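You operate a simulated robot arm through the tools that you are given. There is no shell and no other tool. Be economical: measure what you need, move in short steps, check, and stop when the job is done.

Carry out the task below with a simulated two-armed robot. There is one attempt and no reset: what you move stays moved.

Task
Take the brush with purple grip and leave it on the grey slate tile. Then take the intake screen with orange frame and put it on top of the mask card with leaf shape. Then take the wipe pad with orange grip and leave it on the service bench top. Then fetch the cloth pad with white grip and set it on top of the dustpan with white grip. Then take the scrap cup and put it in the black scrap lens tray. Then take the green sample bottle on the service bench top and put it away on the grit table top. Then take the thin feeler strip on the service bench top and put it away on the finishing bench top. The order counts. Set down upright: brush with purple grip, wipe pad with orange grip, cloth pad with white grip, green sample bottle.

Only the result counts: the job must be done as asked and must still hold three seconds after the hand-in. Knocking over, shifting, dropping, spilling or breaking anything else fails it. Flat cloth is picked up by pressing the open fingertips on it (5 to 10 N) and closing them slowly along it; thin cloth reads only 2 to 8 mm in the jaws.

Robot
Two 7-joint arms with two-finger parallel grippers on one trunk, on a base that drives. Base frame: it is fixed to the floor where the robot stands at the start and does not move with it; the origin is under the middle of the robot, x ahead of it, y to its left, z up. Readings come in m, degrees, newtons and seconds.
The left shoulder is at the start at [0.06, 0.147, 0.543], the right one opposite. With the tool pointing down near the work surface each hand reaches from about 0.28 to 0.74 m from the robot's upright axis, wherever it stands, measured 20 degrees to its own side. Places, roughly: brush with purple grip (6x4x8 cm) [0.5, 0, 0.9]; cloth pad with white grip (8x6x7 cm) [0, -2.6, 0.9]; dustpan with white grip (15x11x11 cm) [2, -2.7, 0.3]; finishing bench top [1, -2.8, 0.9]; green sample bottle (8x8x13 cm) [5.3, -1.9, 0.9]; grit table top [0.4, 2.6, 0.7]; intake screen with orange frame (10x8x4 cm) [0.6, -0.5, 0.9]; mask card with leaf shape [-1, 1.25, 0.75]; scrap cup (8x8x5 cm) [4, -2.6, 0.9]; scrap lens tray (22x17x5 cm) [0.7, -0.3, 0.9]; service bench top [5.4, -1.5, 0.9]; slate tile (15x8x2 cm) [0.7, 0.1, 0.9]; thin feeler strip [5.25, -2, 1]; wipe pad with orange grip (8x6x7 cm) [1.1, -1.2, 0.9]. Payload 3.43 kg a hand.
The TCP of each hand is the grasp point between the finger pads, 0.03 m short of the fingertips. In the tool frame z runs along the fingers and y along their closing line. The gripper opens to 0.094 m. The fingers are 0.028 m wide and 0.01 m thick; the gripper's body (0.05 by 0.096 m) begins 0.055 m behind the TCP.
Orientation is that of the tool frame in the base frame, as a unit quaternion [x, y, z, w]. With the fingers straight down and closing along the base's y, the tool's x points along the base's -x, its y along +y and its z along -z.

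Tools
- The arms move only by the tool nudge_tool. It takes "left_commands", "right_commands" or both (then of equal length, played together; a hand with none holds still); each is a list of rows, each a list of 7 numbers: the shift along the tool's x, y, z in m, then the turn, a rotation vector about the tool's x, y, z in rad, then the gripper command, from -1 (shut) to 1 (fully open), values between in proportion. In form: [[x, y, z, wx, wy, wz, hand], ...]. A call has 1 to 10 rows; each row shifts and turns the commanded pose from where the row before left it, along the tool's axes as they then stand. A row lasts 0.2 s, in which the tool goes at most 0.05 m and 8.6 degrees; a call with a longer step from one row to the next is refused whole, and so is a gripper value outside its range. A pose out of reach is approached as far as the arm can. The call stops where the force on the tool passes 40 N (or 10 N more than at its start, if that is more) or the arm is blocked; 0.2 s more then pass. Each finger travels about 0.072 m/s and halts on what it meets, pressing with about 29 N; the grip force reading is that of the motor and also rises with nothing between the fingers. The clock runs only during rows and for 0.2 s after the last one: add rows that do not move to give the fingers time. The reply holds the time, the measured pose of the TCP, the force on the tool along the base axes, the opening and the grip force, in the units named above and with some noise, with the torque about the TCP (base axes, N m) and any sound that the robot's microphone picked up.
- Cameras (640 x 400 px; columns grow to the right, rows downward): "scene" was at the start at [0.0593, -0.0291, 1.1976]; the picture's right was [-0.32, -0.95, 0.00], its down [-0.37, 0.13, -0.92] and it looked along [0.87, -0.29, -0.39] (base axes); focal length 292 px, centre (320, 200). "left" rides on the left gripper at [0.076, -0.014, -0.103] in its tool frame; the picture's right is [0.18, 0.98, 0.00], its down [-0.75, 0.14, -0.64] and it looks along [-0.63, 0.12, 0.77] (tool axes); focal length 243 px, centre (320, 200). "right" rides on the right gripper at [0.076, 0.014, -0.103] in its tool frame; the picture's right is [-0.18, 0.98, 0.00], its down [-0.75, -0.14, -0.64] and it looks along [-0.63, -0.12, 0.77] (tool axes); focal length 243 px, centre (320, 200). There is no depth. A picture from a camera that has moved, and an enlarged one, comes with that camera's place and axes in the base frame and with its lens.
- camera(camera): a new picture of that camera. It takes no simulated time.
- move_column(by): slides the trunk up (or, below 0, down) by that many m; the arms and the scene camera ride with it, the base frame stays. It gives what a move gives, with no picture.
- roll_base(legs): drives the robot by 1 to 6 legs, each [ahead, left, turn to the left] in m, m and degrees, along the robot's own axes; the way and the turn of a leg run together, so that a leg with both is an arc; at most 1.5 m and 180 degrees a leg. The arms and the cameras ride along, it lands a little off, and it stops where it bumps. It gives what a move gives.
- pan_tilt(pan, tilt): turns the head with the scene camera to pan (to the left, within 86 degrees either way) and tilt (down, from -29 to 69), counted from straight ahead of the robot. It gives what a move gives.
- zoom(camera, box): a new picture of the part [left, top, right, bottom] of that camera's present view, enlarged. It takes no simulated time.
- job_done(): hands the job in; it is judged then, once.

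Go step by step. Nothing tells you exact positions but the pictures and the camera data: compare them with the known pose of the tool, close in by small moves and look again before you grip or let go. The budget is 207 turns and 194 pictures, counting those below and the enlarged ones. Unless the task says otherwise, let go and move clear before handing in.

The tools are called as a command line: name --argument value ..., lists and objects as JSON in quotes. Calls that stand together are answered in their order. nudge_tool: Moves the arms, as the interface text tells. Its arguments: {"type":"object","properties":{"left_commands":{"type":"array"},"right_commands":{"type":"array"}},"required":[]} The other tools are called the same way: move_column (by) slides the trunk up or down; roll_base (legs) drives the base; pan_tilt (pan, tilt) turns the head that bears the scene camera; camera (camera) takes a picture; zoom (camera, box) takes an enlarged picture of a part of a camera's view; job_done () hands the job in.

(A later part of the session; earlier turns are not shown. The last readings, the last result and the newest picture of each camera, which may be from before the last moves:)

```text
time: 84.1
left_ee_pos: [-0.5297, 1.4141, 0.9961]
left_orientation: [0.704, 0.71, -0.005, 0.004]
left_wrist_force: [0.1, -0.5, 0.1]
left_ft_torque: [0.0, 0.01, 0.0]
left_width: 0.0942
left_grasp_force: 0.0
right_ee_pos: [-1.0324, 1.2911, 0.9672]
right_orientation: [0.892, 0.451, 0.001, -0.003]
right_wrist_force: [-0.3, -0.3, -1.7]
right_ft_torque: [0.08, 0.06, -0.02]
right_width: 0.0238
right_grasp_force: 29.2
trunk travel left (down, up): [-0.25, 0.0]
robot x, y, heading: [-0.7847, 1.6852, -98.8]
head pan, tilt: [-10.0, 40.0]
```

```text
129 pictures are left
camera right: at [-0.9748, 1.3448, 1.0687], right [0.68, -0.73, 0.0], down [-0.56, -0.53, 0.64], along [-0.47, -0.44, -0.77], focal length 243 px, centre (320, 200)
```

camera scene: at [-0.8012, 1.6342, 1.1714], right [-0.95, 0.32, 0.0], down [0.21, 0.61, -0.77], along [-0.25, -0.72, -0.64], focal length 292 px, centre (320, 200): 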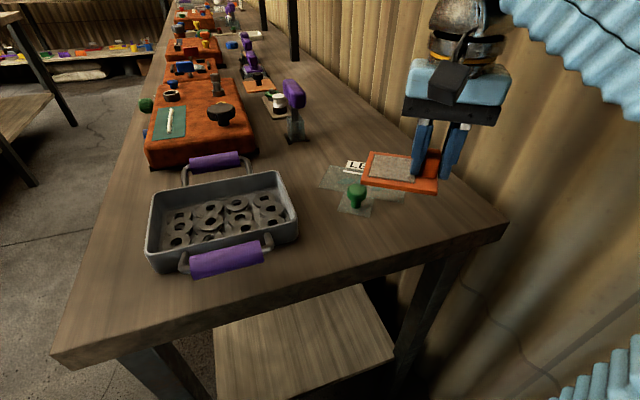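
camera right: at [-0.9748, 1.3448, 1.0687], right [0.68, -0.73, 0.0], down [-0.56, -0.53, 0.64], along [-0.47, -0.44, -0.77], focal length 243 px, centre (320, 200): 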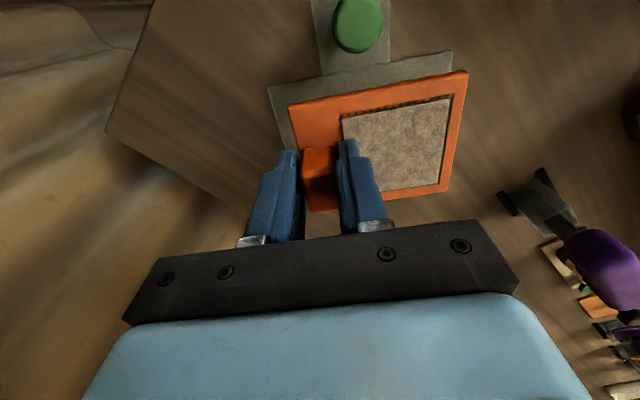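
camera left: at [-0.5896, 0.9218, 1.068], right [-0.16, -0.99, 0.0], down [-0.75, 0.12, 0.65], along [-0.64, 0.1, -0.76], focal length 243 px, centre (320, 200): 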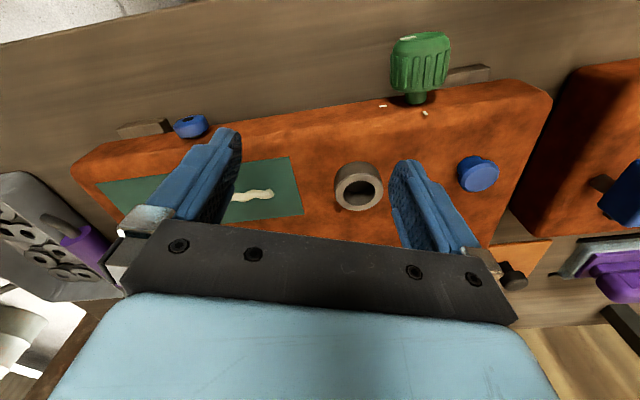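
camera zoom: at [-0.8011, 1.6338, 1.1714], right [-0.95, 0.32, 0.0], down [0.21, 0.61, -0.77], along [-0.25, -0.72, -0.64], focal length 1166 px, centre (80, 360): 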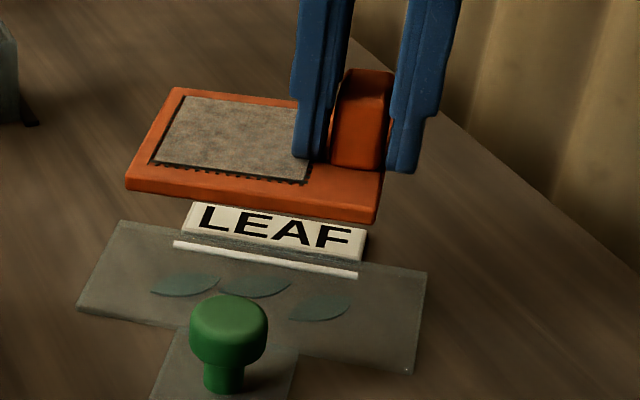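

The screen front edge is about flush with the card's front; I shift 8 mm toward the knob to stay clear of the LEAF label, then lower most of the way.

nudge_tool --right_commands '[[0.008, 0, 0.01, 0, 0, 0, -1], [0, 0, 0.015, 0, 0, 0, -1], [0, 0, 0.015, 0, 0, 0, -1], [0, 0, 0.007, 0, 0, 0, -1], [0, 0, 0, 0, 0, 0, -1]]'

zoom --camera "scene" --box '[300, 110, 460, 210]'

camera --camera "right"

```text
time: 85.3
left_ee_pos: [-0.5307, 1.4142, 0.9952]
left_orientation: [0.705, 0.709, -0.003, 0.005]
left_wrist_force: [0.9, 0.3, -0.8]
left_ft_torque: [-0.01, 0.02, 0.05]
left_width: 0.0941
left_grasp_force: 0.1
right_ee_pos: [-1.027, 1.2988, 0.921]
right_orientation: [0.892, 0.452, 0.0, -0.002]
right_wrist_force: [0.0, 0.0, -0.8]
right_ft_torque: [0.02, 0.02, 0.04]
right_width: 0.0239
right_grasp_force: 28.9
trunk travel left (down, up): [-0.25, 0.0]
robot x, y, heading: [-0.7796, 1.6841, -98.9]
head pan, tilt: [-10.0, 40.0]
```

```text
4.00 times, centred on (380, 160) of scene
camera zoom: at [-0.8011, 1.6342, 1.1714], right [-0.95, 0.32, 0.0], down [0.21, 0.61, -0.77], along [-0.25, -0.72, -0.64], focal length 1166 px, centre (80, 360)
```

zoom: 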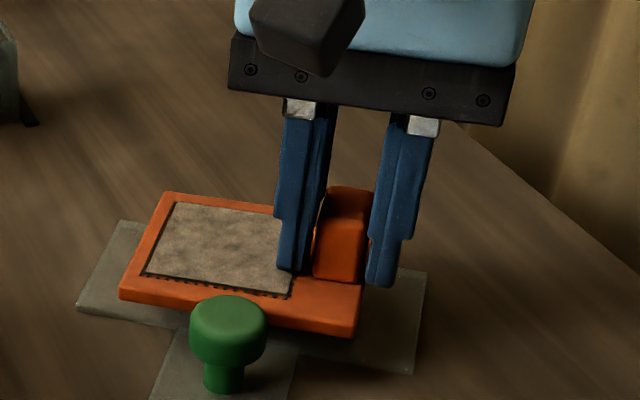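

```text
127 pictures are left
camera right: at [-0.9705, 1.3521, 1.0214], right [0.68, -0.73, 0.0], down [-0.56, -0.53, 0.64], along [-0.47, -0.44, -0.77], focal length 243 px, centre (320, 200)
```

right: 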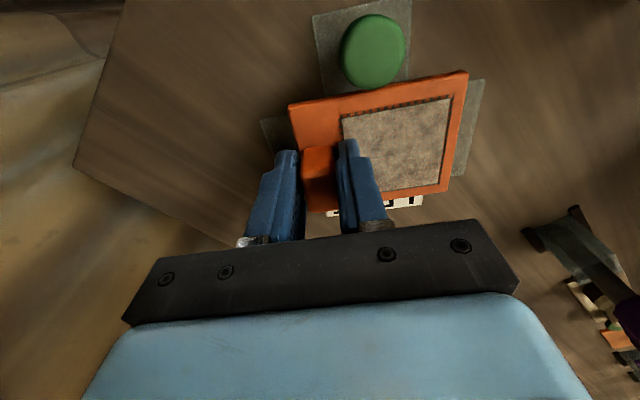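

Positioned well between knob and label. Lowering gently to contact.

nudge_tool --right_commands '[[-0.002, 0, 0.004, 0, 0, 0, -1], [0, 0, 0.003, 0, 0, 0, -1], [0, 0, 0.002, 0, 0, 0, -1], [0, 0, 0, 0, 0, 0, -1]]'

nudge_tool --right_commands '[[0, 0, 0.002, 0, 0, 0, -1], [0, 0, 0.002, 0, 0, 0, -1], [0, 0, 0, 0, 0, 0, -1]]'

zoom --camera "scene" --box '[300, 120, 460, 220]'

```text
time: 86.3
left_ee_pos: [-0.5304, 1.4152, 0.9962]
left_orientation: [0.705, 0.709, -0.004, 0.004]
left_wrist_force: [0.9, 0.2, 0.6]
left_ft_torque: [-0.01, 0.0, -0.02]
left_width: 0.0938
left_grasp_force: 0.1
right_ee_pos: [-1.0283, 1.2976, 0.9131]
right_orientation: [0.892, 0.452, 0.0, -0.002]
right_wrist_force: [0.6, 0.3, -2.1]
right_ft_torque: [0.04, 0.04, 0.03]
right_width: 0.0238
right_grasp_force: 28.8
trunk travel left (down, up): [-0.25, 0.0]
robot x, y, heading: [-0.7788, 1.6884, -98.9]
head pan, tilt: [-10.0, 40.0]
```

```text
time: 87.1
left_ee_pos: [-0.53, 1.4129, 0.9962]
left_orientation: [0.704, 0.71, -0.003, 0.005]
left_wrist_force: [0.0, 0.1, -0.7]
left_ft_torque: [-0.03, -0.03, -0.01]
left_width: 0.0941
left_grasp_force: 0.1
right_ee_pos: [-1.0291, 1.298, 0.9075]
right_orientation: [0.892, 0.452, 0.0, -0.002]
right_wrist_force: [0.5, 0.1, -1.7]
right_ft_torque: [0.05, 0.06, -0.02]
right_width: 0.0239
right_grasp_force: 29.2
trunk travel left (down, up): [-0.25, 0.0]
robot x, y, heading: [-0.7785, 1.6862, -98.9]
head pan, tilt: [-10.0, 40.0]
```

```text
4.00 times, centred on (380, 170) of scene
camera zoom: at [-0.8012, 1.6342, 1.1714], right [-0.95, 0.32, 0.0], down [0.21, 0.61, -0.77], along [-0.25, -0.72, -0.64], focal length 1166 px, centre (80, 320)
```

zoom: 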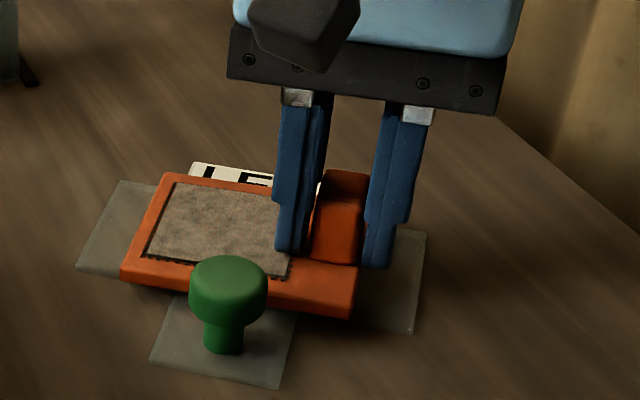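

nudge_tool --right_commands '[[0, 0, 0.002, 0, 0, 0, -1], [0, 0, 0.002, 0, 0, 0, -1], [0, 0, 0, 0, 0, 0, -1]]'

nudge_tool --right_commands '[[0, 0, 0.002, 0, 0, 0, -1], [0, 0, 0.001, 0, 0, 0, -1], [0, 0, 0, 0, 0, 0, -1]]'

zoom --camera "scene" --box '[300, 120, 460, 220]'

```text
time: 87.9
left_ee_pos: [-0.5299, 1.4147, 0.996]
left_orientation: [0.704, 0.71, -0.004, 0.005]
left_wrist_force: [-0.9, -0.3, -0.5]
left_ft_torque: [0.02, 0.0, 0.02]
left_width: 0.0939
left_grasp_force: 0.0
right_ee_pos: [-1.0298, 1.298, 0.9037]
right_orientation: [0.891, 0.453, 0.0, -0.001]
right_wrist_force: [0.6, -0.9, 0.2]
right_ft_torque: [-0.14, -0.03, 0.0]
right_width: 0.024
right_grasp_force: 28.7
trunk travel left (down, up): [-0.25, 0.0]
robot x, y, heading: [-0.7779, 1.6853, -98.7]
head pan, tilt: [-10.0, 40.0]
```

```text
time: 88.7
left_ee_pos: [-0.5313, 1.4151, 0.996]
left_orientation: [0.704, 0.71, -0.003, 0.004]
left_wrist_force: [0.1, 1.1, -0.2]
left_ft_torque: [-0.01, 0.01, 0.0]
left_width: 0.0937
left_grasp_force: 0.1
right_ee_pos: [-1.0295, 1.2963, 0.9036]
right_orientation: [0.892, 0.451, -0.001, -0.001]
right_wrist_force: [-5.1, -1.7, 19.0]
right_ft_torque: [0.01, -0.08, -0.07]
right_width: 0.0239
right_grasp_force: 29.5
trunk travel left (down, up): [-0.25, 0.0]
robot x, y, heading: [-0.7821, 1.6853, -98.4]
head pan, tilt: [-10.0, 40.0]
```

```text
4.00 times, centred on (380, 170) of scene
camera zoom: at [-0.8011, 1.6349, 1.1717], right [-0.95, 0.32, 0.0], down [0.21, 0.61, -0.77], along [-0.25, -0.73, -0.64], focal length 1166 px, centre (80, 320)
```

zoom: 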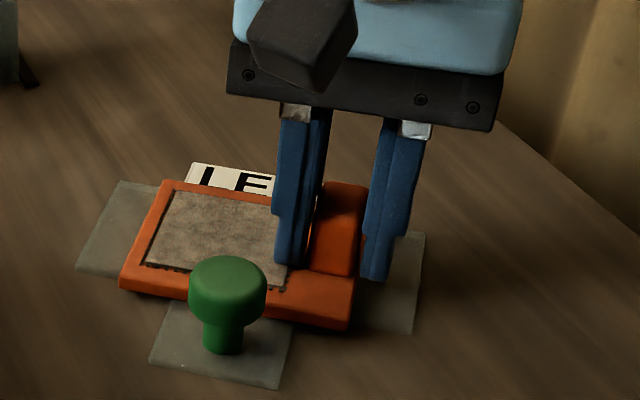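

Contact reached. Release and rise.

nudge_tool --right_commands '[[0, 0, -0.001, 0, 0, 0, -1], [0, 0, 0, 0, 0, 0, -0.3], [0, 0, 0, 0, 0, 0, 0], [0, 0, 0, 0, 0, 0, 0], [0, 0, -0.015, 0, 0, 0, 0], [0, 0, -0.02, 0, 0, 0, 0], [0, 0, -0.02, 0, 0, 0, 0]]'

zoom --camera "scene" --box '[300, 120, 460, 220]'

```text
time: 90.3
left_ee_pos: [-0.5316, 1.4145, 0.9964]
left_orientation: [0.704, 0.71, -0.004, 0.005]
left_wrist_force: [0.3, -0.4, 0.1]
left_ft_torque: [-0.03, 0.02, 0.0]
left_width: 0.0941
left_grasp_force: 0.0
right_ee_pos: [-1.0301, 1.2976, 0.9563]
right_orientation: [0.892, 0.452, 0.0, -0.002]
right_wrist_force: [0.1, -0.2, -0.3]
right_ft_torque: [0.0, -0.03, 0.02]
right_width: 0.0472
right_grasp_force: 0.0
trunk travel left (down, up): [-0.25, 0.0]
robot x, y, heading: [-0.7797, 1.685, -98.9]
head pan, tilt: [-10.0, 40.0]
```

```text
4.00 times, centred on (380, 170) of scene
camera zoom: at [-0.8011, 1.6342, 1.1714], right [-0.95, 0.32, 0.0], down [0.21, 0.61, -0.77], along [-0.25, -0.72, -0.64], focal length 1166 px, centre (80, 320)
```

zoom: 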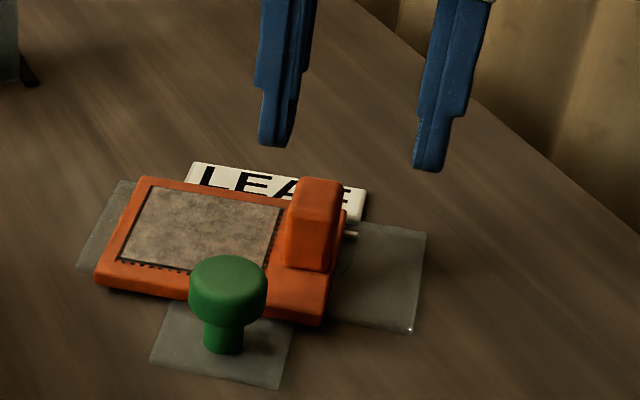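

The screen rests on the card (it settled ~2 cm toward one end but is fully supported). I'll retract the right hand and drive around toward the wipe pad.

nudge_tool --right_commands '[[0.03, 0, -0.01, 0, 0, 0, 0], [0.04, 0, -0.01, 0, 0, 0, 0], [0.04, 0, 0, 0, 0, 0, 0]]'

zoom --camera "scene" --box '[300, 120, 460, 220]'

```text
time: 91.1
left_ee_pos: [-0.531, 1.4144, 0.9955]
left_orientation: [0.705, 0.709, -0.003, 0.005]
left_wrist_force: [0.1, -0.7, -0.4]
left_ft_torque: [0.02, -0.01, 0.0]
left_width: 0.094
left_grasp_force: 0.1
right_ee_pos: [-0.9642, 1.3854, 0.976]
right_orientation: [0.892, 0.452, 0.0, -0.002]
right_wrist_force: [0.4, -0.1, 0.0]
right_ft_torque: [-0.02, 0.03, 0.02]
right_width: 0.0472
right_grasp_force: 0.0
trunk travel left (down, up): [-0.25, 0.0]
robot x, y, heading: [-0.7762, 1.685, -98.9]
head pan, tilt: [-10.0, 40.0]
```

```text
4.00 times, centred on (380, 170) of scene
camera zoom: at [-0.8012, 1.6341, 1.1714], right [-0.95, 0.32, 0.0], down [0.21, 0.61, -0.77], along [-0.25, -0.72, -0.64], focal length 1166 px, centre (80, 320)
```

zoom: 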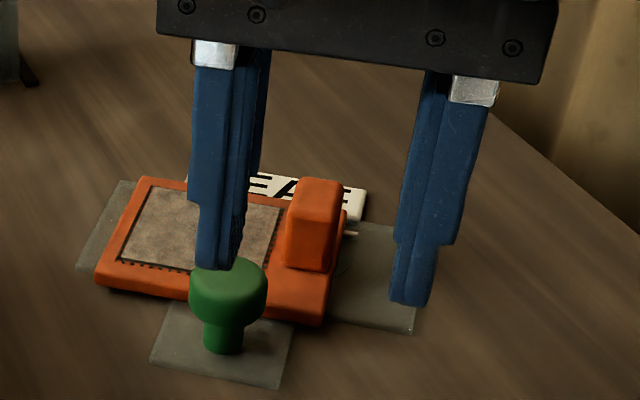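

roll_base --legs '[[-0.25, 0, 0], [0, 0.7, 0], [0, 0, 8.9]]'

roll_base --legs '[[1.5, 0, 0], [1.5, 0, 0], [0.5, 0, 0]]'

pan_tilt --pan 80 --tilt 20

camera --camera "scene"

pan_tilt --pan 15 --tilt 20

camera --camera "scene"

```text
time: 97.0
left_ee_pos: [0.2393, 1.5962, 0.9957]
left_orientation: [0.646, 0.763, -0.004, 0.006]
left_wrist_force: [0.6, -0.2, 0.1]
left_ft_torque: [-0.02, 0.03, 0.03]
left_width: 0.0939
left_grasp_force: 0.0
right_ee_pos: [-0.1836, 1.4991, 0.9772]
right_orientation: [0.853, 0.521, 0.001, -0.002]
right_wrist_force: [0.0, 0.3, 0.1]
right_ft_torque: [-0.01, -0.02, 0.01]
right_width: 0.047
right_grasp_force: 0.0
trunk travel left (down, up): [-0.25, 0.0]
robot x, y, heading: [-0.0472, 1.8242, -89.8]
head pan, tilt: [-10.0, 40.0]
```

```text
time: 114.0
left_ee_pos: [0.2697, -1.9012, 0.9965]
left_orientation: [0.646, 0.764, -0.003, 0.005]
left_wrist_force: [-0.2, 0.6, 0.1]
left_ft_torque: [0.0, -0.01, -0.01]
left_width: 0.0943
left_grasp_force: 0.0
right_ee_pos: [-0.1541, -1.9991, 0.9772]
right_orientation: [0.853, 0.522, 0.0, -0.002]
right_wrist_force: [-0.4, -0.3, 0.0]
right_ft_torque: [-0.03, 0.02, 0.0]
right_width: 0.047
right_grasp_force: 0.1
trunk travel left (down, up): [-0.25, 0.0]
robot x, y, heading: [-0.0181, -1.6758, -89.9]
head pan, tilt: [-10.0, 40.0]
```

```text
time: 115.7
left_ee_pos: [0.2692, -1.9028, 0.9957]
left_orientation: [0.645, 0.764, -0.003, 0.004]
left_wrist_force: [-0.1, -0.4, 0.0]
left_ft_torque: [0.0, 0.01, 0.0]
left_width: 0.094
left_grasp_force: 0.1
right_ee_pos: [-0.1542, -1.998, 0.9774]
right_orientation: [0.853, 0.522, -0.001, -0.002]
right_wrist_force: [0.1, 0.2, 0.0]
right_ft_torque: [-0.03, 0.0, 0.01]
right_width: 0.0469
right_grasp_force: 0.0
trunk travel left (down, up): [-0.25, 0.0]
robot x, y, heading: [-0.0231, -1.6758, -89.7]
head pan, tilt: [80.0, 20.0]
```

```text
122 pictures are left
camera scene: at [0.0733, -1.66, 1.2028], right [-0.17, -0.99, 0.0], down [-0.34, 0.06, -0.94], along [0.93, -0.16, -0.34], focal length 292 px, centre (320, 200)
```

scene: 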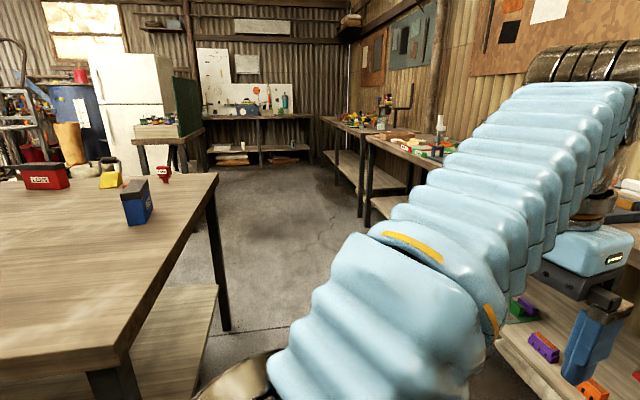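

```text
time: 117.0
left_ee_pos: [0.2688, -1.9025, 0.9954]
left_orientation: [0.645, 0.764, -0.003, 0.006]
left_wrist_force: [-0.3, -0.8, 0.2]
left_ft_torque: [0.02, -0.04, 0.03]
left_width: 0.0941
left_grasp_force: 0.1
right_ee_pos: [-0.1534, -1.9996, 0.9771]
right_orientation: [0.853, 0.522, 0.0, -0.002]
right_wrist_force: [-0.4, 0.8, -0.4]
right_ft_torque: [-0.02, 0.03, -0.01]
right_width: 0.047
right_grasp_force: 0.0
trunk travel left (down, up): [-0.25, 0.0]
robot x, y, heading: [-0.02, -1.6766, -89.6]
head pan, tilt: [15.0, 20.0]
```

```text
121 pictures are left
camera scene: at [0.0061, -1.734, 1.2028], right [-0.96, -0.26, 0.0], down [-0.09, 0.33, -0.94], along [0.25, -0.91, -0.34], focal length 292 px, centre (320, 200)
```

scene: 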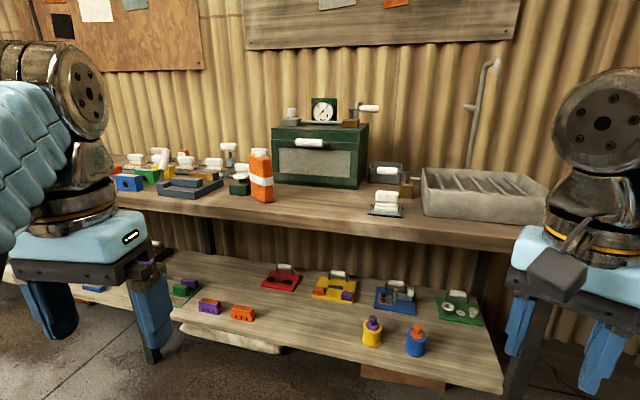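

pan_tilt --pan 80 --tilt 20

zoom --camera "scene" --box '[0, 130, 240, 280]'

```text
time: 118.4
left_ee_pos: [0.2687, -1.9021, 0.9957]
left_orientation: [0.646, 0.764, -0.004, 0.005]
left_wrist_force: [-0.2, -0.5, -0.5]
left_ft_torque: [0.02, 0.02, 0.02]
left_width: 0.094
left_grasp_force: 0.1
right_ee_pos: [-0.1541, -1.9991, 0.9764]
right_orientation: [0.852, 0.523, 0.0, -0.002]
right_wrist_force: [-0.2, -1.2, -0.1]
right_ft_torque: [0.01, -0.01, 0.01]
right_width: 0.047
right_grasp_force: 0.1
trunk travel left (down, up): [-0.25, 0.0]
robot x, y, heading: [-0.0169, -1.6737, -89.9]
head pan, tilt: [80.0, 20.0]
```

```text
2.67 times, centred on (120, 205) of scene
camera zoom: at [0.0733, -1.66, 1.2028], right [-0.17, -0.99, 0.0], down [-0.34, 0.06, -0.94], along [0.93, -0.16, -0.34], focal length 777 px, centre (853, 187)
```

zoom: 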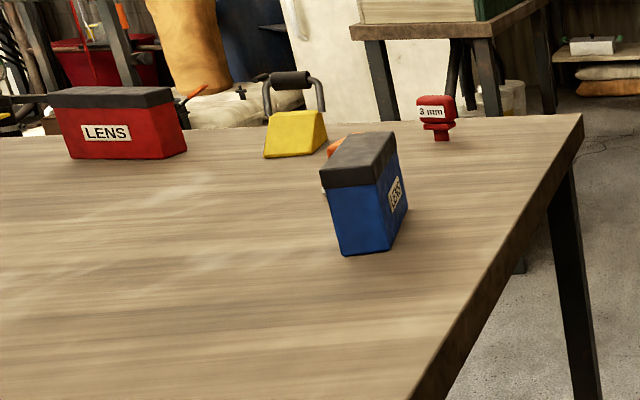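

The orange-grip wipe pad is behind the blue LENS box near the bench's right end (edge y≈−1.42). I'll drive to [1.1, −1.85] and face it.

roll_base --legs '[[0, 0, 90], [1.12, -0.16, 0], [0, 0, 90]]'

pan_tilt --pan 0 --tilt 30

camera --camera "scene"

```text
time: 131.8
left_ee_pos: [0.8034, -1.6036, 0.995]
left_orientation: [0.766, -0.643, -0.005, -0.003]
left_wrist_force: [0.4, -0.3, 0.1]
left_ft_torque: [-0.02, 0.03, -0.03]
left_width: 0.094
left_grasp_force: 0.0
right_ee_pos: [1.2249, -1.5042, 0.9765]
right_orientation: [-0.525, 0.851, -0.003, 0.0]
right_wrist_force: [-0.6, 0.1, -0.3]
right_ft_torque: [-0.01, 0.02, 0.02]
right_width: 0.0471
right_grasp_force: 0.0
trunk travel left (down, up): [-0.25, 0.0]
robot x, y, heading: [1.0928, -1.828, 90.6]
head pan, tilt: [80.0, 20.0]
```

```text
time: 133.3
left_ee_pos: [0.8036, -1.6034, 0.9961]
left_orientation: [0.766, -0.643, -0.005, -0.004]
left_wrist_force: [0.2, 0.0, 0.5]
left_ft_torque: [0.0, -0.04, -0.01]
left_width: 0.0939
left_grasp_force: 0.1
right_ee_pos: [1.2251, -1.5042, 0.9773]
right_orientation: [-0.525, 0.851, -0.002, 0.0]
right_wrist_force: [-1.0, 0.4, 0.3]
right_ft_torque: [-0.02, 0.0, -0.01]
right_width: 0.0474
right_grasp_force: 0.1
trunk travel left (down, up): [-0.25, 0.0]
robot x, y, heading: [1.0919, -1.8251, 90.7]
head pan, tilt: [0.0, 30.0]
```

```text
119 pictures are left
camera scene: at [1.0941, -1.7681, 1.1868], right [1.0, 0.01, 0.0], down [0.01, -0.5, -0.87], along [-0.01, 0.87, -0.5], focal length 292 px, centre (320, 200)
```

scene: 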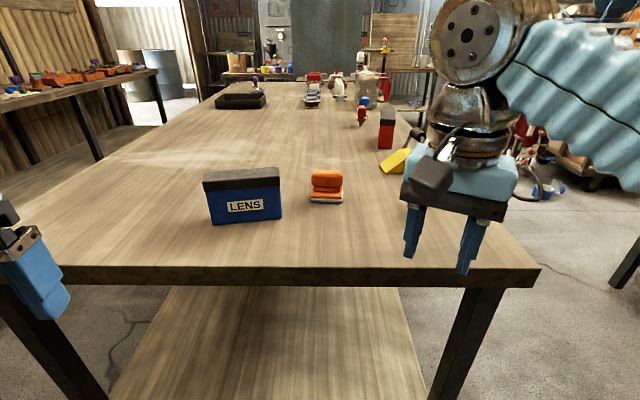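

zoom --camera "scene" --box '[260, 140, 420, 240]'

```text
4.00 times, centred on (340, 190) of scene
camera zoom: at [1.0941, -1.7681, 1.1868], right [1.0, 0.01, 0.0], down [0.01, -0.5, -0.87], along [-0.01, 0.87, -0.5], focal length 1166 px, centre (240, 240)
```

zoom: 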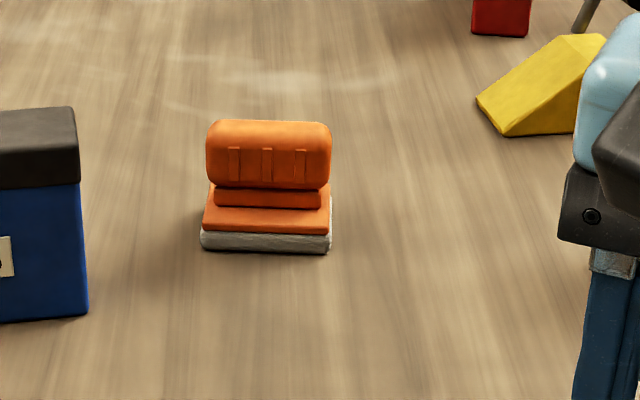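

The wipe pad stands at about [1.10, −1.172], its grip long axis along x. I'll drive closer and turn the right hand to close across the thin direction of its grip.

roll_base --legs '[[0.11, 0.09, 0]]'

nudge_tool --right_commands '[[0, 0, 0, 0, 0, 0.146, 1], [0, 0, 0, 0, 0, 0.146, 1], [0, 0, 0, 0, 0, 0.146, 1], [0, 0, 0, 0, 0, 0.146, 1], [0, 0, 0, 0, 0, 0.146, 1], [0, 0, 0, 0, 0, 0.146, 1], [0, 0, 0, 0, 0, 0.146, 1], [0, 0, 0, 0, 0, 0.146, 1], [0, 0, 0, 0, 0, 0, 1]]'

camera --camera "right"

camera --camera "scene"

```text
time: 134.7
left_ee_pos: [0.7109, -1.4942, 0.9967]
left_orientation: [0.766, -0.643, -0.004, -0.003]
left_wrist_force: [-0.3, -0.5, -0.4]
left_ft_torque: [-0.01, 0.01, 0.04]
left_width: 0.0937
left_grasp_force: 0.1
right_ee_pos: [1.1339, -1.3962, 0.976]
right_orientation: [-0.523, 0.852, -0.002, 0.001]
right_wrist_force: [0.3, 0.3, 0.2]
right_ft_torque: [-0.02, 0.01, -0.03]
right_width: 0.0471
right_grasp_force: 0.0
trunk travel left (down, up): [-0.25, 0.0]
robot x, y, heading: [1.0017, -1.7208, 90.7]
head pan, tilt: [0.0, 30.0]
```

```text
time: 136.7
left_ee_pos: [0.7105, -1.4951, 0.9958]
left_orientation: [0.765, -0.644, -0.005, -0.003]
left_wrist_force: [-0.3, -0.1, 0.8]
left_ft_torque: [-0.01, -0.01, 0.0]
left_width: 0.0942
left_grasp_force: 0.1
right_ee_pos: [1.1343, -1.3961, 0.9763]
right_orientation: [0.034, 0.999, -0.002, 0.001]
right_wrist_force: [-1.2, -0.2, 1.2]
right_ft_torque: [0.0, 0.02, -0.02]
right_width: 0.0941
right_grasp_force: 0.1
trunk travel left (down, up): [-0.25, 0.0]
robot x, y, heading: [1.0021, -1.7197, 90.4]
head pan, tilt: [0.0, 30.0]
```

```text
117 pictures are left
camera right: at [1.059, -1.3753, 1.0776], right [0.25, 0.97, 0.0], down [0.74, -0.19, 0.64], along [0.62, -0.16, -0.77], focal length 243 px, centre (320, 200)
```

right: 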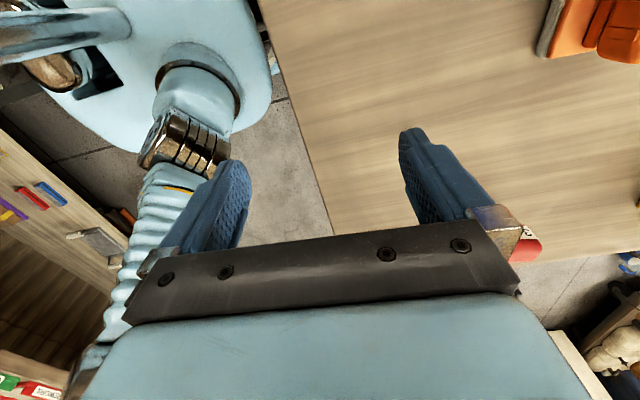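

```text
116 pictures are left
camera scene: at [1.0022, -1.6592, 1.1868], right [1.0, 0.01, 0.0], down [0.0, -0.5, -0.87], along [-0.01, 0.87, -0.5], focal length 292 px, centre (320, 200)
```

scene: 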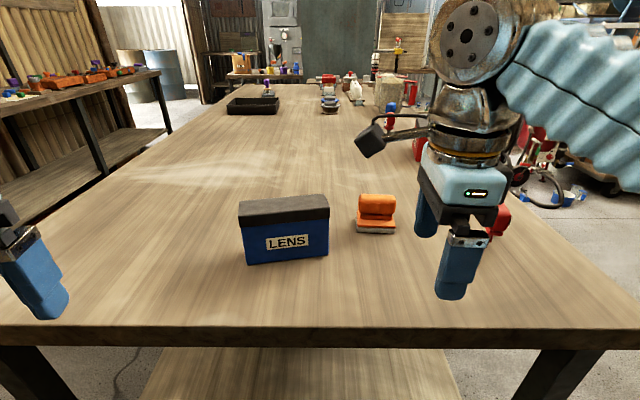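

The hand is turned. Since height is limited there, I'll approach the grip from its free +x side with fingers open on either side.

nudge_tool --right_commands '[[-0.038, 0.003, 0, 0, 0, 0, 1], [-0.038, 0.003, 0, 0, 0, 0, 1], [0.003, 0.044, 0.012, 0, 0, 0, 1], [0.003, 0.044, 0.012, 0, 0, 0, 1], [0.003, 0.044, 0.012, 0, 0, 0, 1], [0.003, 0.043, 0.012, 0, 0, 0, 1], [0.003, 0.042, 0.012, 0, 0, 0, 1], [0, 0, 0, 0, 0, 0, 1]]'

camera --camera "right"

camera --camera "scene"

```text
time: 138.5
left_ee_pos: [0.7121, -1.4939, 0.9951]
left_orientation: [0.765, -0.644, -0.006, -0.004]
left_wrist_force: [0.6, 1.5, -0.3]
left_ft_torque: [-0.01, 0.01, -0.01]
left_width: 0.0943
left_grasp_force: 0.1
right_ee_pos: [1.2074, -1.1765, 0.9169]
right_orientation: [0.033, 0.999, -0.001, 0.001]
right_wrist_force: [-0.3, 0.6, 0.1]
right_ft_torque: [-0.03, 0.04, 0.01]
right_width: 0.0938
right_grasp_force: 0.1
trunk travel left (down, up): [-0.25, 0.0]
robot x, y, heading: [1.0002, -1.7208, 90.3]
head pan, tilt: [0.0, 30.0]
```

```text
115 pictures are left
camera right: at [1.1336, -1.1566, 1.017], right [0.25, 0.97, 0.0], down [0.74, -0.19, 0.64], along [0.62, -0.16, -0.76], focal length 243 px, centre (320, 200)
```

right: 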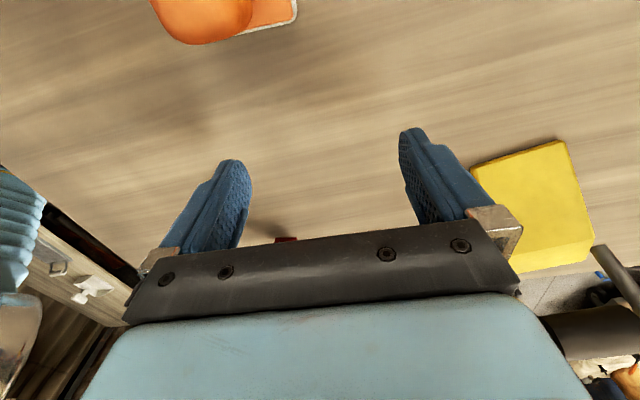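

```text
114 pictures are left
camera scene: at [1.0021, -1.6588, 1.1867], right [1.0, 0.01, 0.0], down [0.0, -0.5, -0.87], along [-0.01, 0.87, -0.5], focal length 292 px, centre (320, 200)
```

scene: 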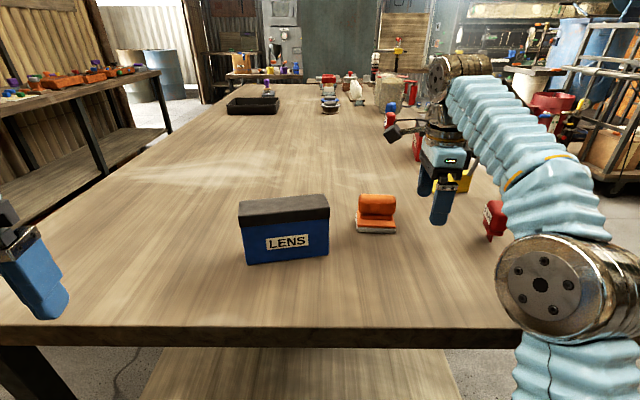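

The near camera puts the grip centre at y≈−1.196. I'll correct y, lower slightly and approach halfway.

nudge_tool --right_commands '[[0, -0.019, 0.006, 0, 0, 0, 1], [0.03, 0, 0, 0, 0, 0, 1], [0.025, 0, 0, 0, 0, 0, 1], [0, 0, 0, 0, 0, 0, 1]]'

camera --camera "right"

zoom --camera "scene" --box '[320, 130, 500, 250]'

```text
time: 139.5
left_ee_pos: [0.7104, -1.4951, 0.9956]
left_orientation: [0.765, -0.644, -0.006, -0.004]
left_wrist_force: [-0.8, 0.3, 0.1]
left_ft_torque: [0.02, 0.0, 0.04]
left_width: 0.0941
left_grasp_force: 0.1
right_ee_pos: [1.1533, -1.1932, 0.91]
right_orientation: [0.033, 0.999, -0.002, 0.0]
right_wrist_force: [-0.6, -0.2, 0.3]
right_ft_torque: [0.03, -0.01, 0.02]
right_width: 0.094
right_grasp_force: 0.1
trunk travel left (down, up): [-0.25, 0.0]
robot x, y, heading: [1.0, -1.724, 90.7]
head pan, tilt: [0.0, 30.0]
```

```text
113 pictures are left
camera right: at [1.0783, -1.173, 1.011], right [0.25, 0.97, 0.0], down [0.74, -0.19, 0.64], along [0.62, -0.16, -0.77], focal length 243 px, centre (320, 200)
```

right: 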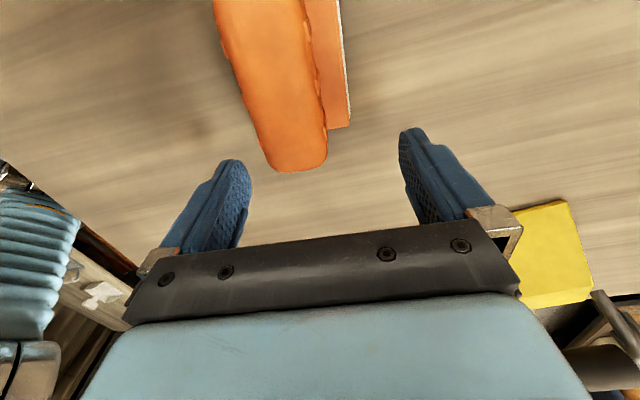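

```text
3.33 times, centred on (410, 190) of scene
camera zoom: at [1.002, -1.6591, 1.1867], right [1.0, 0.01, 0.0], down [0.0, -0.5, -0.87], along [-0.01, 0.87, -0.5], focal length 972 px, centre (20, 233)
```

zoom: 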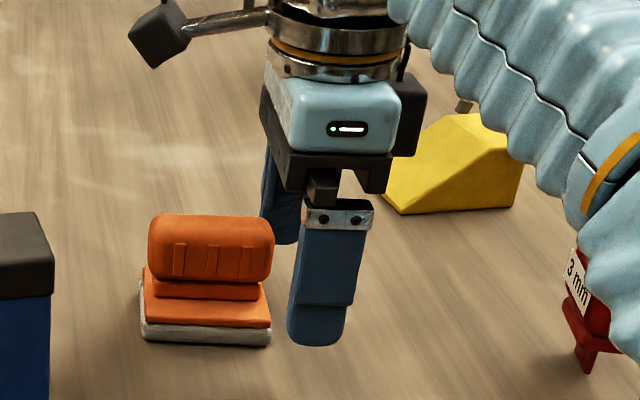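

Slight y correction of 7 mm, then slide on to the grip centre and close.

nudge_tool --right_commands '[[0.0, -0.007, 0.002, 0, 0, 0, 1], [0.025, 0, 0, 0, 0, 0, 1], [0.025, 0, 0, 0, 0, 0, 1], [0, 0, 0, 0, 0, 0, 1]]'

camera --camera "right"

zoom --camera "scene" --box '[320, 150, 480, 250]'

```text
time: 140.5
left_ee_pos: [0.7114, -1.4936, 0.9955]
left_orientation: [0.765, -0.644, -0.005, -0.003]
left_wrist_force: [0.3, 1.4, -0.6]
left_ft_torque: [-0.01, -0.03, -0.02]
left_width: 0.0938
left_grasp_force: 0.0
right_ee_pos: [1.1024, -1.1972, 0.9076]
right_orientation: [0.033, 0.999, -0.001, 0.001]
right_wrist_force: [0.7, 0.4, 0.5]
right_ft_torque: [0.0, -0.02, -0.01]
right_width: 0.0939
right_grasp_force: 0.2
trunk travel left (down, up): [-0.25, 0.0]
robot x, y, heading: [1.0012, -1.7124, 90.5]
head pan, tilt: [0.0, 30.0]
```

```text
111 pictures are left
camera right: at [1.0277, -1.1769, 1.0088], right [0.25, 0.97, 0.0], down [0.74, -0.19, 0.64], along [0.62, -0.16, -0.77], focal length 243 px, centre (320, 200)
```

right: 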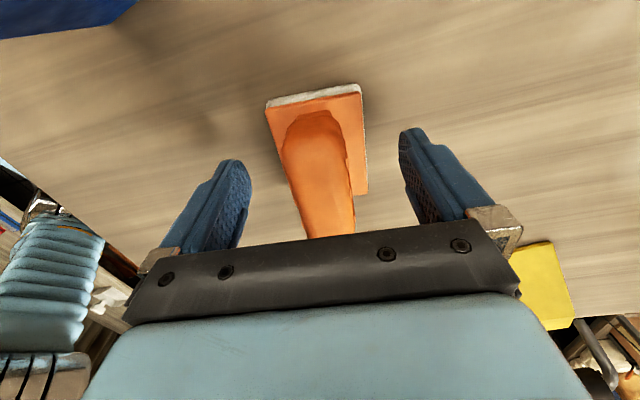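

```text
4.00 times, centred on (400, 200) of scene
camera zoom: at [1.002, -1.6592, 1.1867], right [1.0, 0.01, 0.0], down [0.0, -0.5, -0.87], along [-0.01, 0.87, -0.5], focal length 1166 px, centre (0, 200)
```

zoom: 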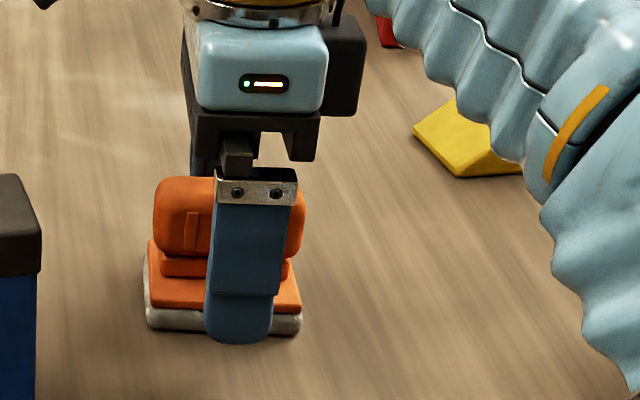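

Centered on the grip. Raise 3 mm, close, and lift a little.

nudge_tool --right_commands '[[0, 0, -0.003, 0, 0, 0, 0.5], [0, 0, 0, 0, 0, 0, 0], [0, 0, 0, 0, 0, 0, -1], [0, 0, 0, 0, 0, 0, -1], [0, 0, 0, 0, 0, 0, -1], [0, 0, 0, 0, 0, 0, -1], [0, 0, 0, 0, 0, 0, -1]]'

nudge_tool --right_commands '[[0, -0.005, -0.008, 0, 0, 0, -1], [0, -0.01, -0.01, 0, 0, 0, -1], [0, -0.01, -0.01, 0, 0, 0, -1], [0, 0, 0, 0, 0, 0, -1]]'

camera --camera "scene"

camera --camera "right"

```text
time: 142.1
left_ee_pos: [0.7117, -1.4946, 0.9965]
left_orientation: [0.765, -0.644, -0.005, -0.003]
left_wrist_force: [-0.1, -0.3, 1.0]
left_ft_torque: [-0.01, 0.02, 0.0]
left_width: 0.094
left_grasp_force: 0.1
right_ee_pos: [1.1024, -1.1965, 0.911]
right_orientation: [0.033, 0.999, -0.002, 0.001]
right_wrist_force: [0.0, 3.7, 4.2]
right_ft_torque: [0.08, 0.05, 0.01]
right_width: 0.032
right_grasp_force: 29.3
trunk travel left (down, up): [-0.25, 0.0]
robot x, y, heading: [1.0012, -1.72, 90.7]
head pan, tilt: [0.0, 30.0]
```

```text
time: 143.1
left_ee_pos: [0.7108, -1.4943, 0.9949]
left_orientation: [0.765, -0.644, -0.005, -0.003]
left_wrist_force: [1.1, -0.5, -0.2]
left_ft_torque: [-0.01, 0.0, -0.02]
left_width: 0.094
left_grasp_force: 0.1
right_ee_pos: [1.1, -1.2216, 0.9401]
right_orientation: [0.033, 0.999, -0.002, 0.001]
right_wrist_force: [-0.3, 1.3, -0.9]
right_ft_torque: [-0.01, 0.03, 0.02]
right_width: 0.0322
right_grasp_force: 28.9
trunk travel left (down, up): [-0.25, 0.0]
robot x, y, heading: [0.9995, -1.7171, 90.6]
head pan, tilt: [0.0, 30.0]
```

```text
109 pictures are left
camera scene: at [1.0022, -1.6592, 1.1867], right [1.0, 0.01, 0.0], down [0.0, -0.5, -0.87], along [-0.01, 0.87, -0.5], focal length 292 px, centre (320, 200)
```

scene: 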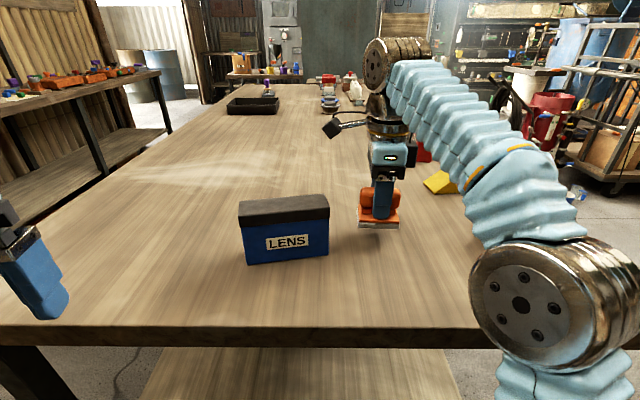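

```text
108 pictures are left
camera right: at [1.0262, -1.2013, 1.04], right [0.25, 0.97, 0.0], down [0.74, -0.19, 0.64], along [0.62, -0.16, -0.77], focal length 243 px, centre (320, 200)
```

right: 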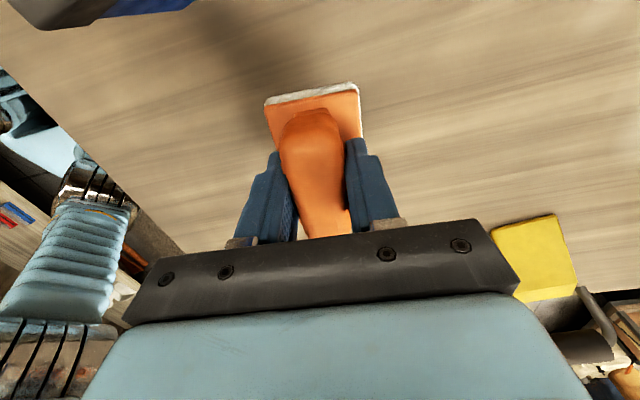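

Held firmly. Pull the pad back and up, then back the base off, turn to +x and drive down the corridor.

nudge_tool --right_commands '[[-0.002, -0.03, -0.01, 0, 0, 0, -1], [-0.003, -0.04, -0.01, 0, 0, 0, -1], [-0.003, -0.04, -0.01, 0, 0, 0, -1], [-0.003, -0.04, -0.005, 0, 0, 0, -1], [-0.003, -0.04, 0, 0, 0, 0, -1], [0, 0, 0, 0, 0, 0, -1]]'

roll_base --legs '[[-0.13, 0, 0], [0, 0, -90], [1.5, 0, 0], [1.3, 0, 0]]'

pan_tilt --pan 0 --tilt 15

camera --camera "scene"

```text
time: 144.5
left_ee_pos: [0.7114, -1.495, 0.9969]
left_orientation: [0.765, -0.644, -0.005, -0.003]
left_wrist_force: [-0.6, -0.4, 0.2]
left_ft_torque: [-0.01, 0.0, 0.0]
left_width: 0.0937
left_grasp_force: 0.1
right_ee_pos: [1.1032, -1.4129, 0.9741]
right_orientation: [0.033, 0.999, -0.002, 0.001]
right_wrist_force: [-0.9, -0.2, -1.6]
right_ft_torque: [0.02, 0.01, -0.01]
right_width: 0.0321
right_grasp_force: 28.7
trunk travel left (down, up): [-0.25, 0.0]
robot x, y, heading: [1.0028, -1.7205, 90.5]
head pan, tilt: [0.0, 30.0]
```

```text
time: 162.8
left_ee_pos: [4.0541, -1.5311, 0.9963]
left_orientation: [-0.082, 0.997, 0.002, 0.006]
left_wrist_force: [0.4, 0.4, -0.8]
left_ft_torque: [-0.04, -0.01, -0.03]
left_width: 0.0938
left_grasp_force: 0.1
right_ee_pos: [4.135, -1.922, 0.9747]
right_orientation: [0.732, 0.682, -0.002, -0.001]
right_wrist_force: [-0.6, 0.1, -0.4]
right_ft_torque: [-0.01, 0.03, -0.03]
right_width: 0.0322
right_grasp_force: 29.3
trunk travel left (down, up): [-0.25, 0.0]
robot x, y, heading: [3.8284, -1.8193, 0.0]
head pan, tilt: [0.0, 30.0]
```

```text
time: 163.6
left_ee_pos: [4.0535, -1.5298, 0.9949]
left_orientation: [-0.083, 0.997, 0.002, 0.006]
left_wrist_force: [0.8, -0.3, -0.7]
left_ft_torque: [-0.02, 0.02, 0.0]
left_width: 0.0939
left_grasp_force: 0.1
right_ee_pos: [4.1349, -1.9221, 0.9737]
right_orientation: [0.732, 0.681, -0.002, 0.0]
right_wrist_force: [1.0, 0.3, -1.0]
right_ft_torque: [0.03, 0.04, 0.02]
right_width: 0.0319
right_grasp_force: 29.2
trunk travel left (down, up): [-0.25, 0.0]
robot x, y, heading: [3.8284, -1.8207, 0.3]
head pan, tilt: [0.0, 15.0]
```

```text
107 pictures are left
camera scene: at [3.8918, -1.8181, 1.2109], right [0.0, -1.0, 0.0], down [-0.26, 0.0, -0.97], along [0.97, 0.0, -0.26], focal length 292 px, centre (320, 200)
```

scene: 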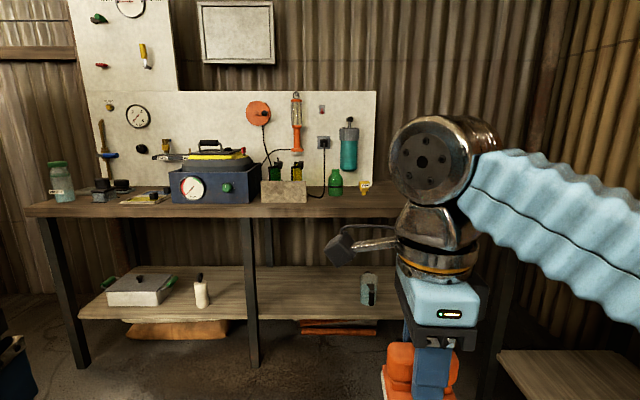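

zoom --camera "scene" --box '[20, 130, 220, 230]'

zoom --camera "scene" --box '[220, 130, 420, 230]'

```text
3.20 times, centred on (120, 180) of scene
camera zoom: at [3.8918, -1.8181, 1.2109], right [0.0, -1.0, 0.0], down [-0.26, 0.0, -0.97], along [0.97, 0.0, -0.26], focal length 933 px, centre (960, 264)
```

zoom: 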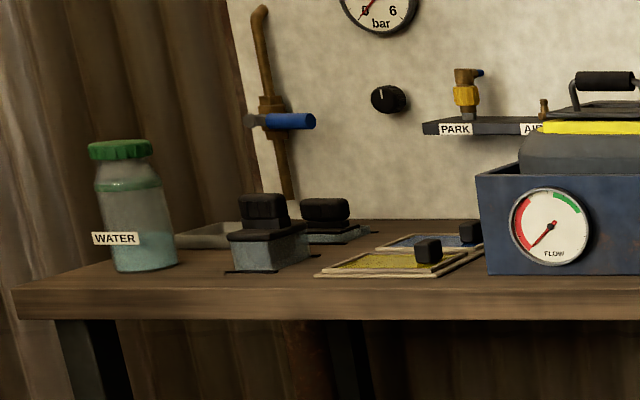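

```text
3.20 times, centred on (320, 180) of scene
camera zoom: at [3.8918, -1.8181, 1.2109], right [0.0, -1.0, 0.0], down [-0.26, 0.0, -0.97], along [0.97, 0.0, -0.26], focal length 933 px, centre (320, 264)
```

zoom: 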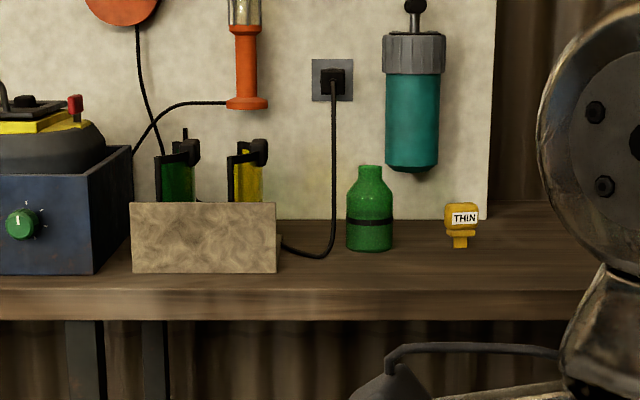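

Bench seen: bottle at ≈[5.25, −1.89], THIN strip handle at ≈[5.26, −2.03]. I'll move nearer and look to the right for free space for the pad.

roll_base --legs '[[0.72, -0.15, 0]]'

pan_tilt --pan -35 --tilt 30

camera --camera "scene"

pan_tilt --pan 0 --tilt 30

camera --camera "scene"

```text
time: 167.6
left_ee_pos: [4.7749, -1.6764, 0.9963]
left_orientation: [-0.084, 0.996, 0.002, 0.006]
left_wrist_force: [-0.4, -0.1, 0.2]
left_ft_torque: [-0.01, 0.0, -0.01]
left_width: 0.094
left_grasp_force: 0.0
right_ee_pos: [4.8567, -2.0687, 0.9741]
right_orientation: [0.731, 0.683, -0.002, 0.0]
right_wrist_force: [-0.3, 0.3, -1.7]
right_ft_torque: [0.0, 0.02, 0.02]
right_width: 0.032
right_grasp_force: 29.2
trunk travel left (down, up): [-0.25, 0.0]
robot x, y, heading: [4.5492, -1.9671, 0.3]
head pan, tilt: [0.0, 15.0]
```

```text
time: 168.6
left_ee_pos: [4.7746, -1.6771, 0.995]
left_orientation: [-0.084, 0.996, 0.001, 0.007]
left_wrist_force: [0.5, -1.6, -1.2]
left_ft_torque: [-0.01, 0.0, 0.01]
left_width: 0.0943
left_grasp_force: 0.2
right_ee_pos: [4.8557, -2.0684, 0.9746]
right_orientation: [0.731, 0.683, -0.002, 0.0]
right_wrist_force: [-0.1, -1.2, -1.4]
right_ft_torque: [-0.02, 0.0, -0.02]
right_width: 0.0321
right_grasp_force: 29.0
trunk travel left (down, up): [-0.25, 0.0]
robot x, y, heading: [4.5486, -1.9667, 0.3]
head pan, tilt: [-35.0, 30.0]
```

```text
104 pictures are left
camera scene: at [4.5938, -2.0171, 1.1868], right [-0.57, -0.82, 0.0], down [-0.41, 0.28, -0.87], along [0.71, -0.49, -0.5], focal length 292 px, centre (320, 200)
```

scene: 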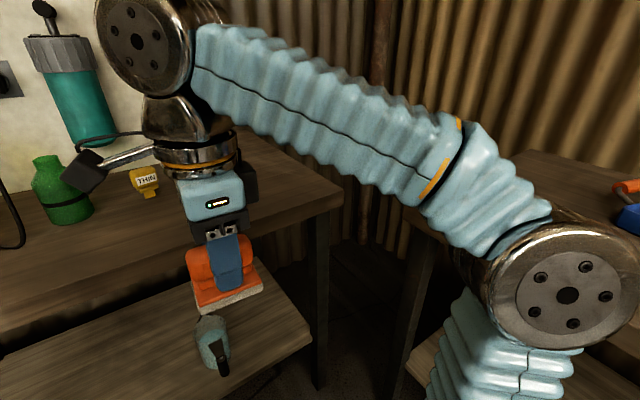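

```text
time: 169.6
left_ee_pos: [4.7753, -1.6765, 0.9958]
left_orientation: [-0.085, 0.996, 0.001, 0.006]
left_wrist_force: [0.0, 0.1, -0.2]
left_ft_torque: [0.0, -0.01, 0.01]
left_width: 0.094
left_grasp_force: 0.1
right_ee_pos: [4.8557, -2.0685, 0.9743]
right_orientation: [0.73, 0.683, -0.002, -0.001]
right_wrist_force: [-0.6, -0.8, -0.8]
right_ft_torque: [0.03, 0.0, 0.0]
right_width: 0.0319
right_grasp_force: 29.6
trunk travel left (down, up): [-0.25, 0.0]
robot x, y, heading: [4.5511, -1.9656, 0.5]
head pan, tilt: [0.0, 30.0]
```

```text
103 pictures are left
camera scene: at [4.6098, -1.9653, 1.1867], right [0.01, -1.0, 0.0], down [-0.5, 0.0, -0.87], along [0.87, 0.0, -0.5], focal length 292 px, centre (320, 200)
```

scene: 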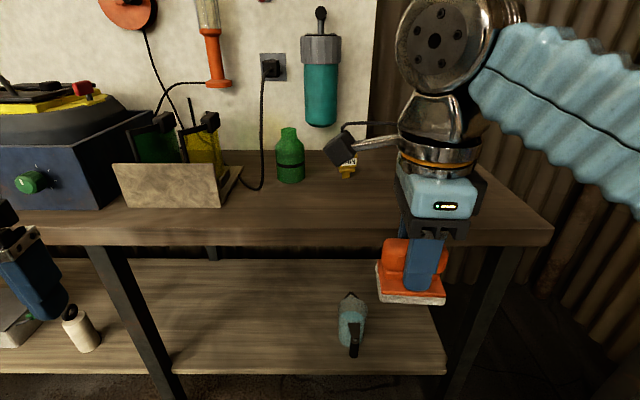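

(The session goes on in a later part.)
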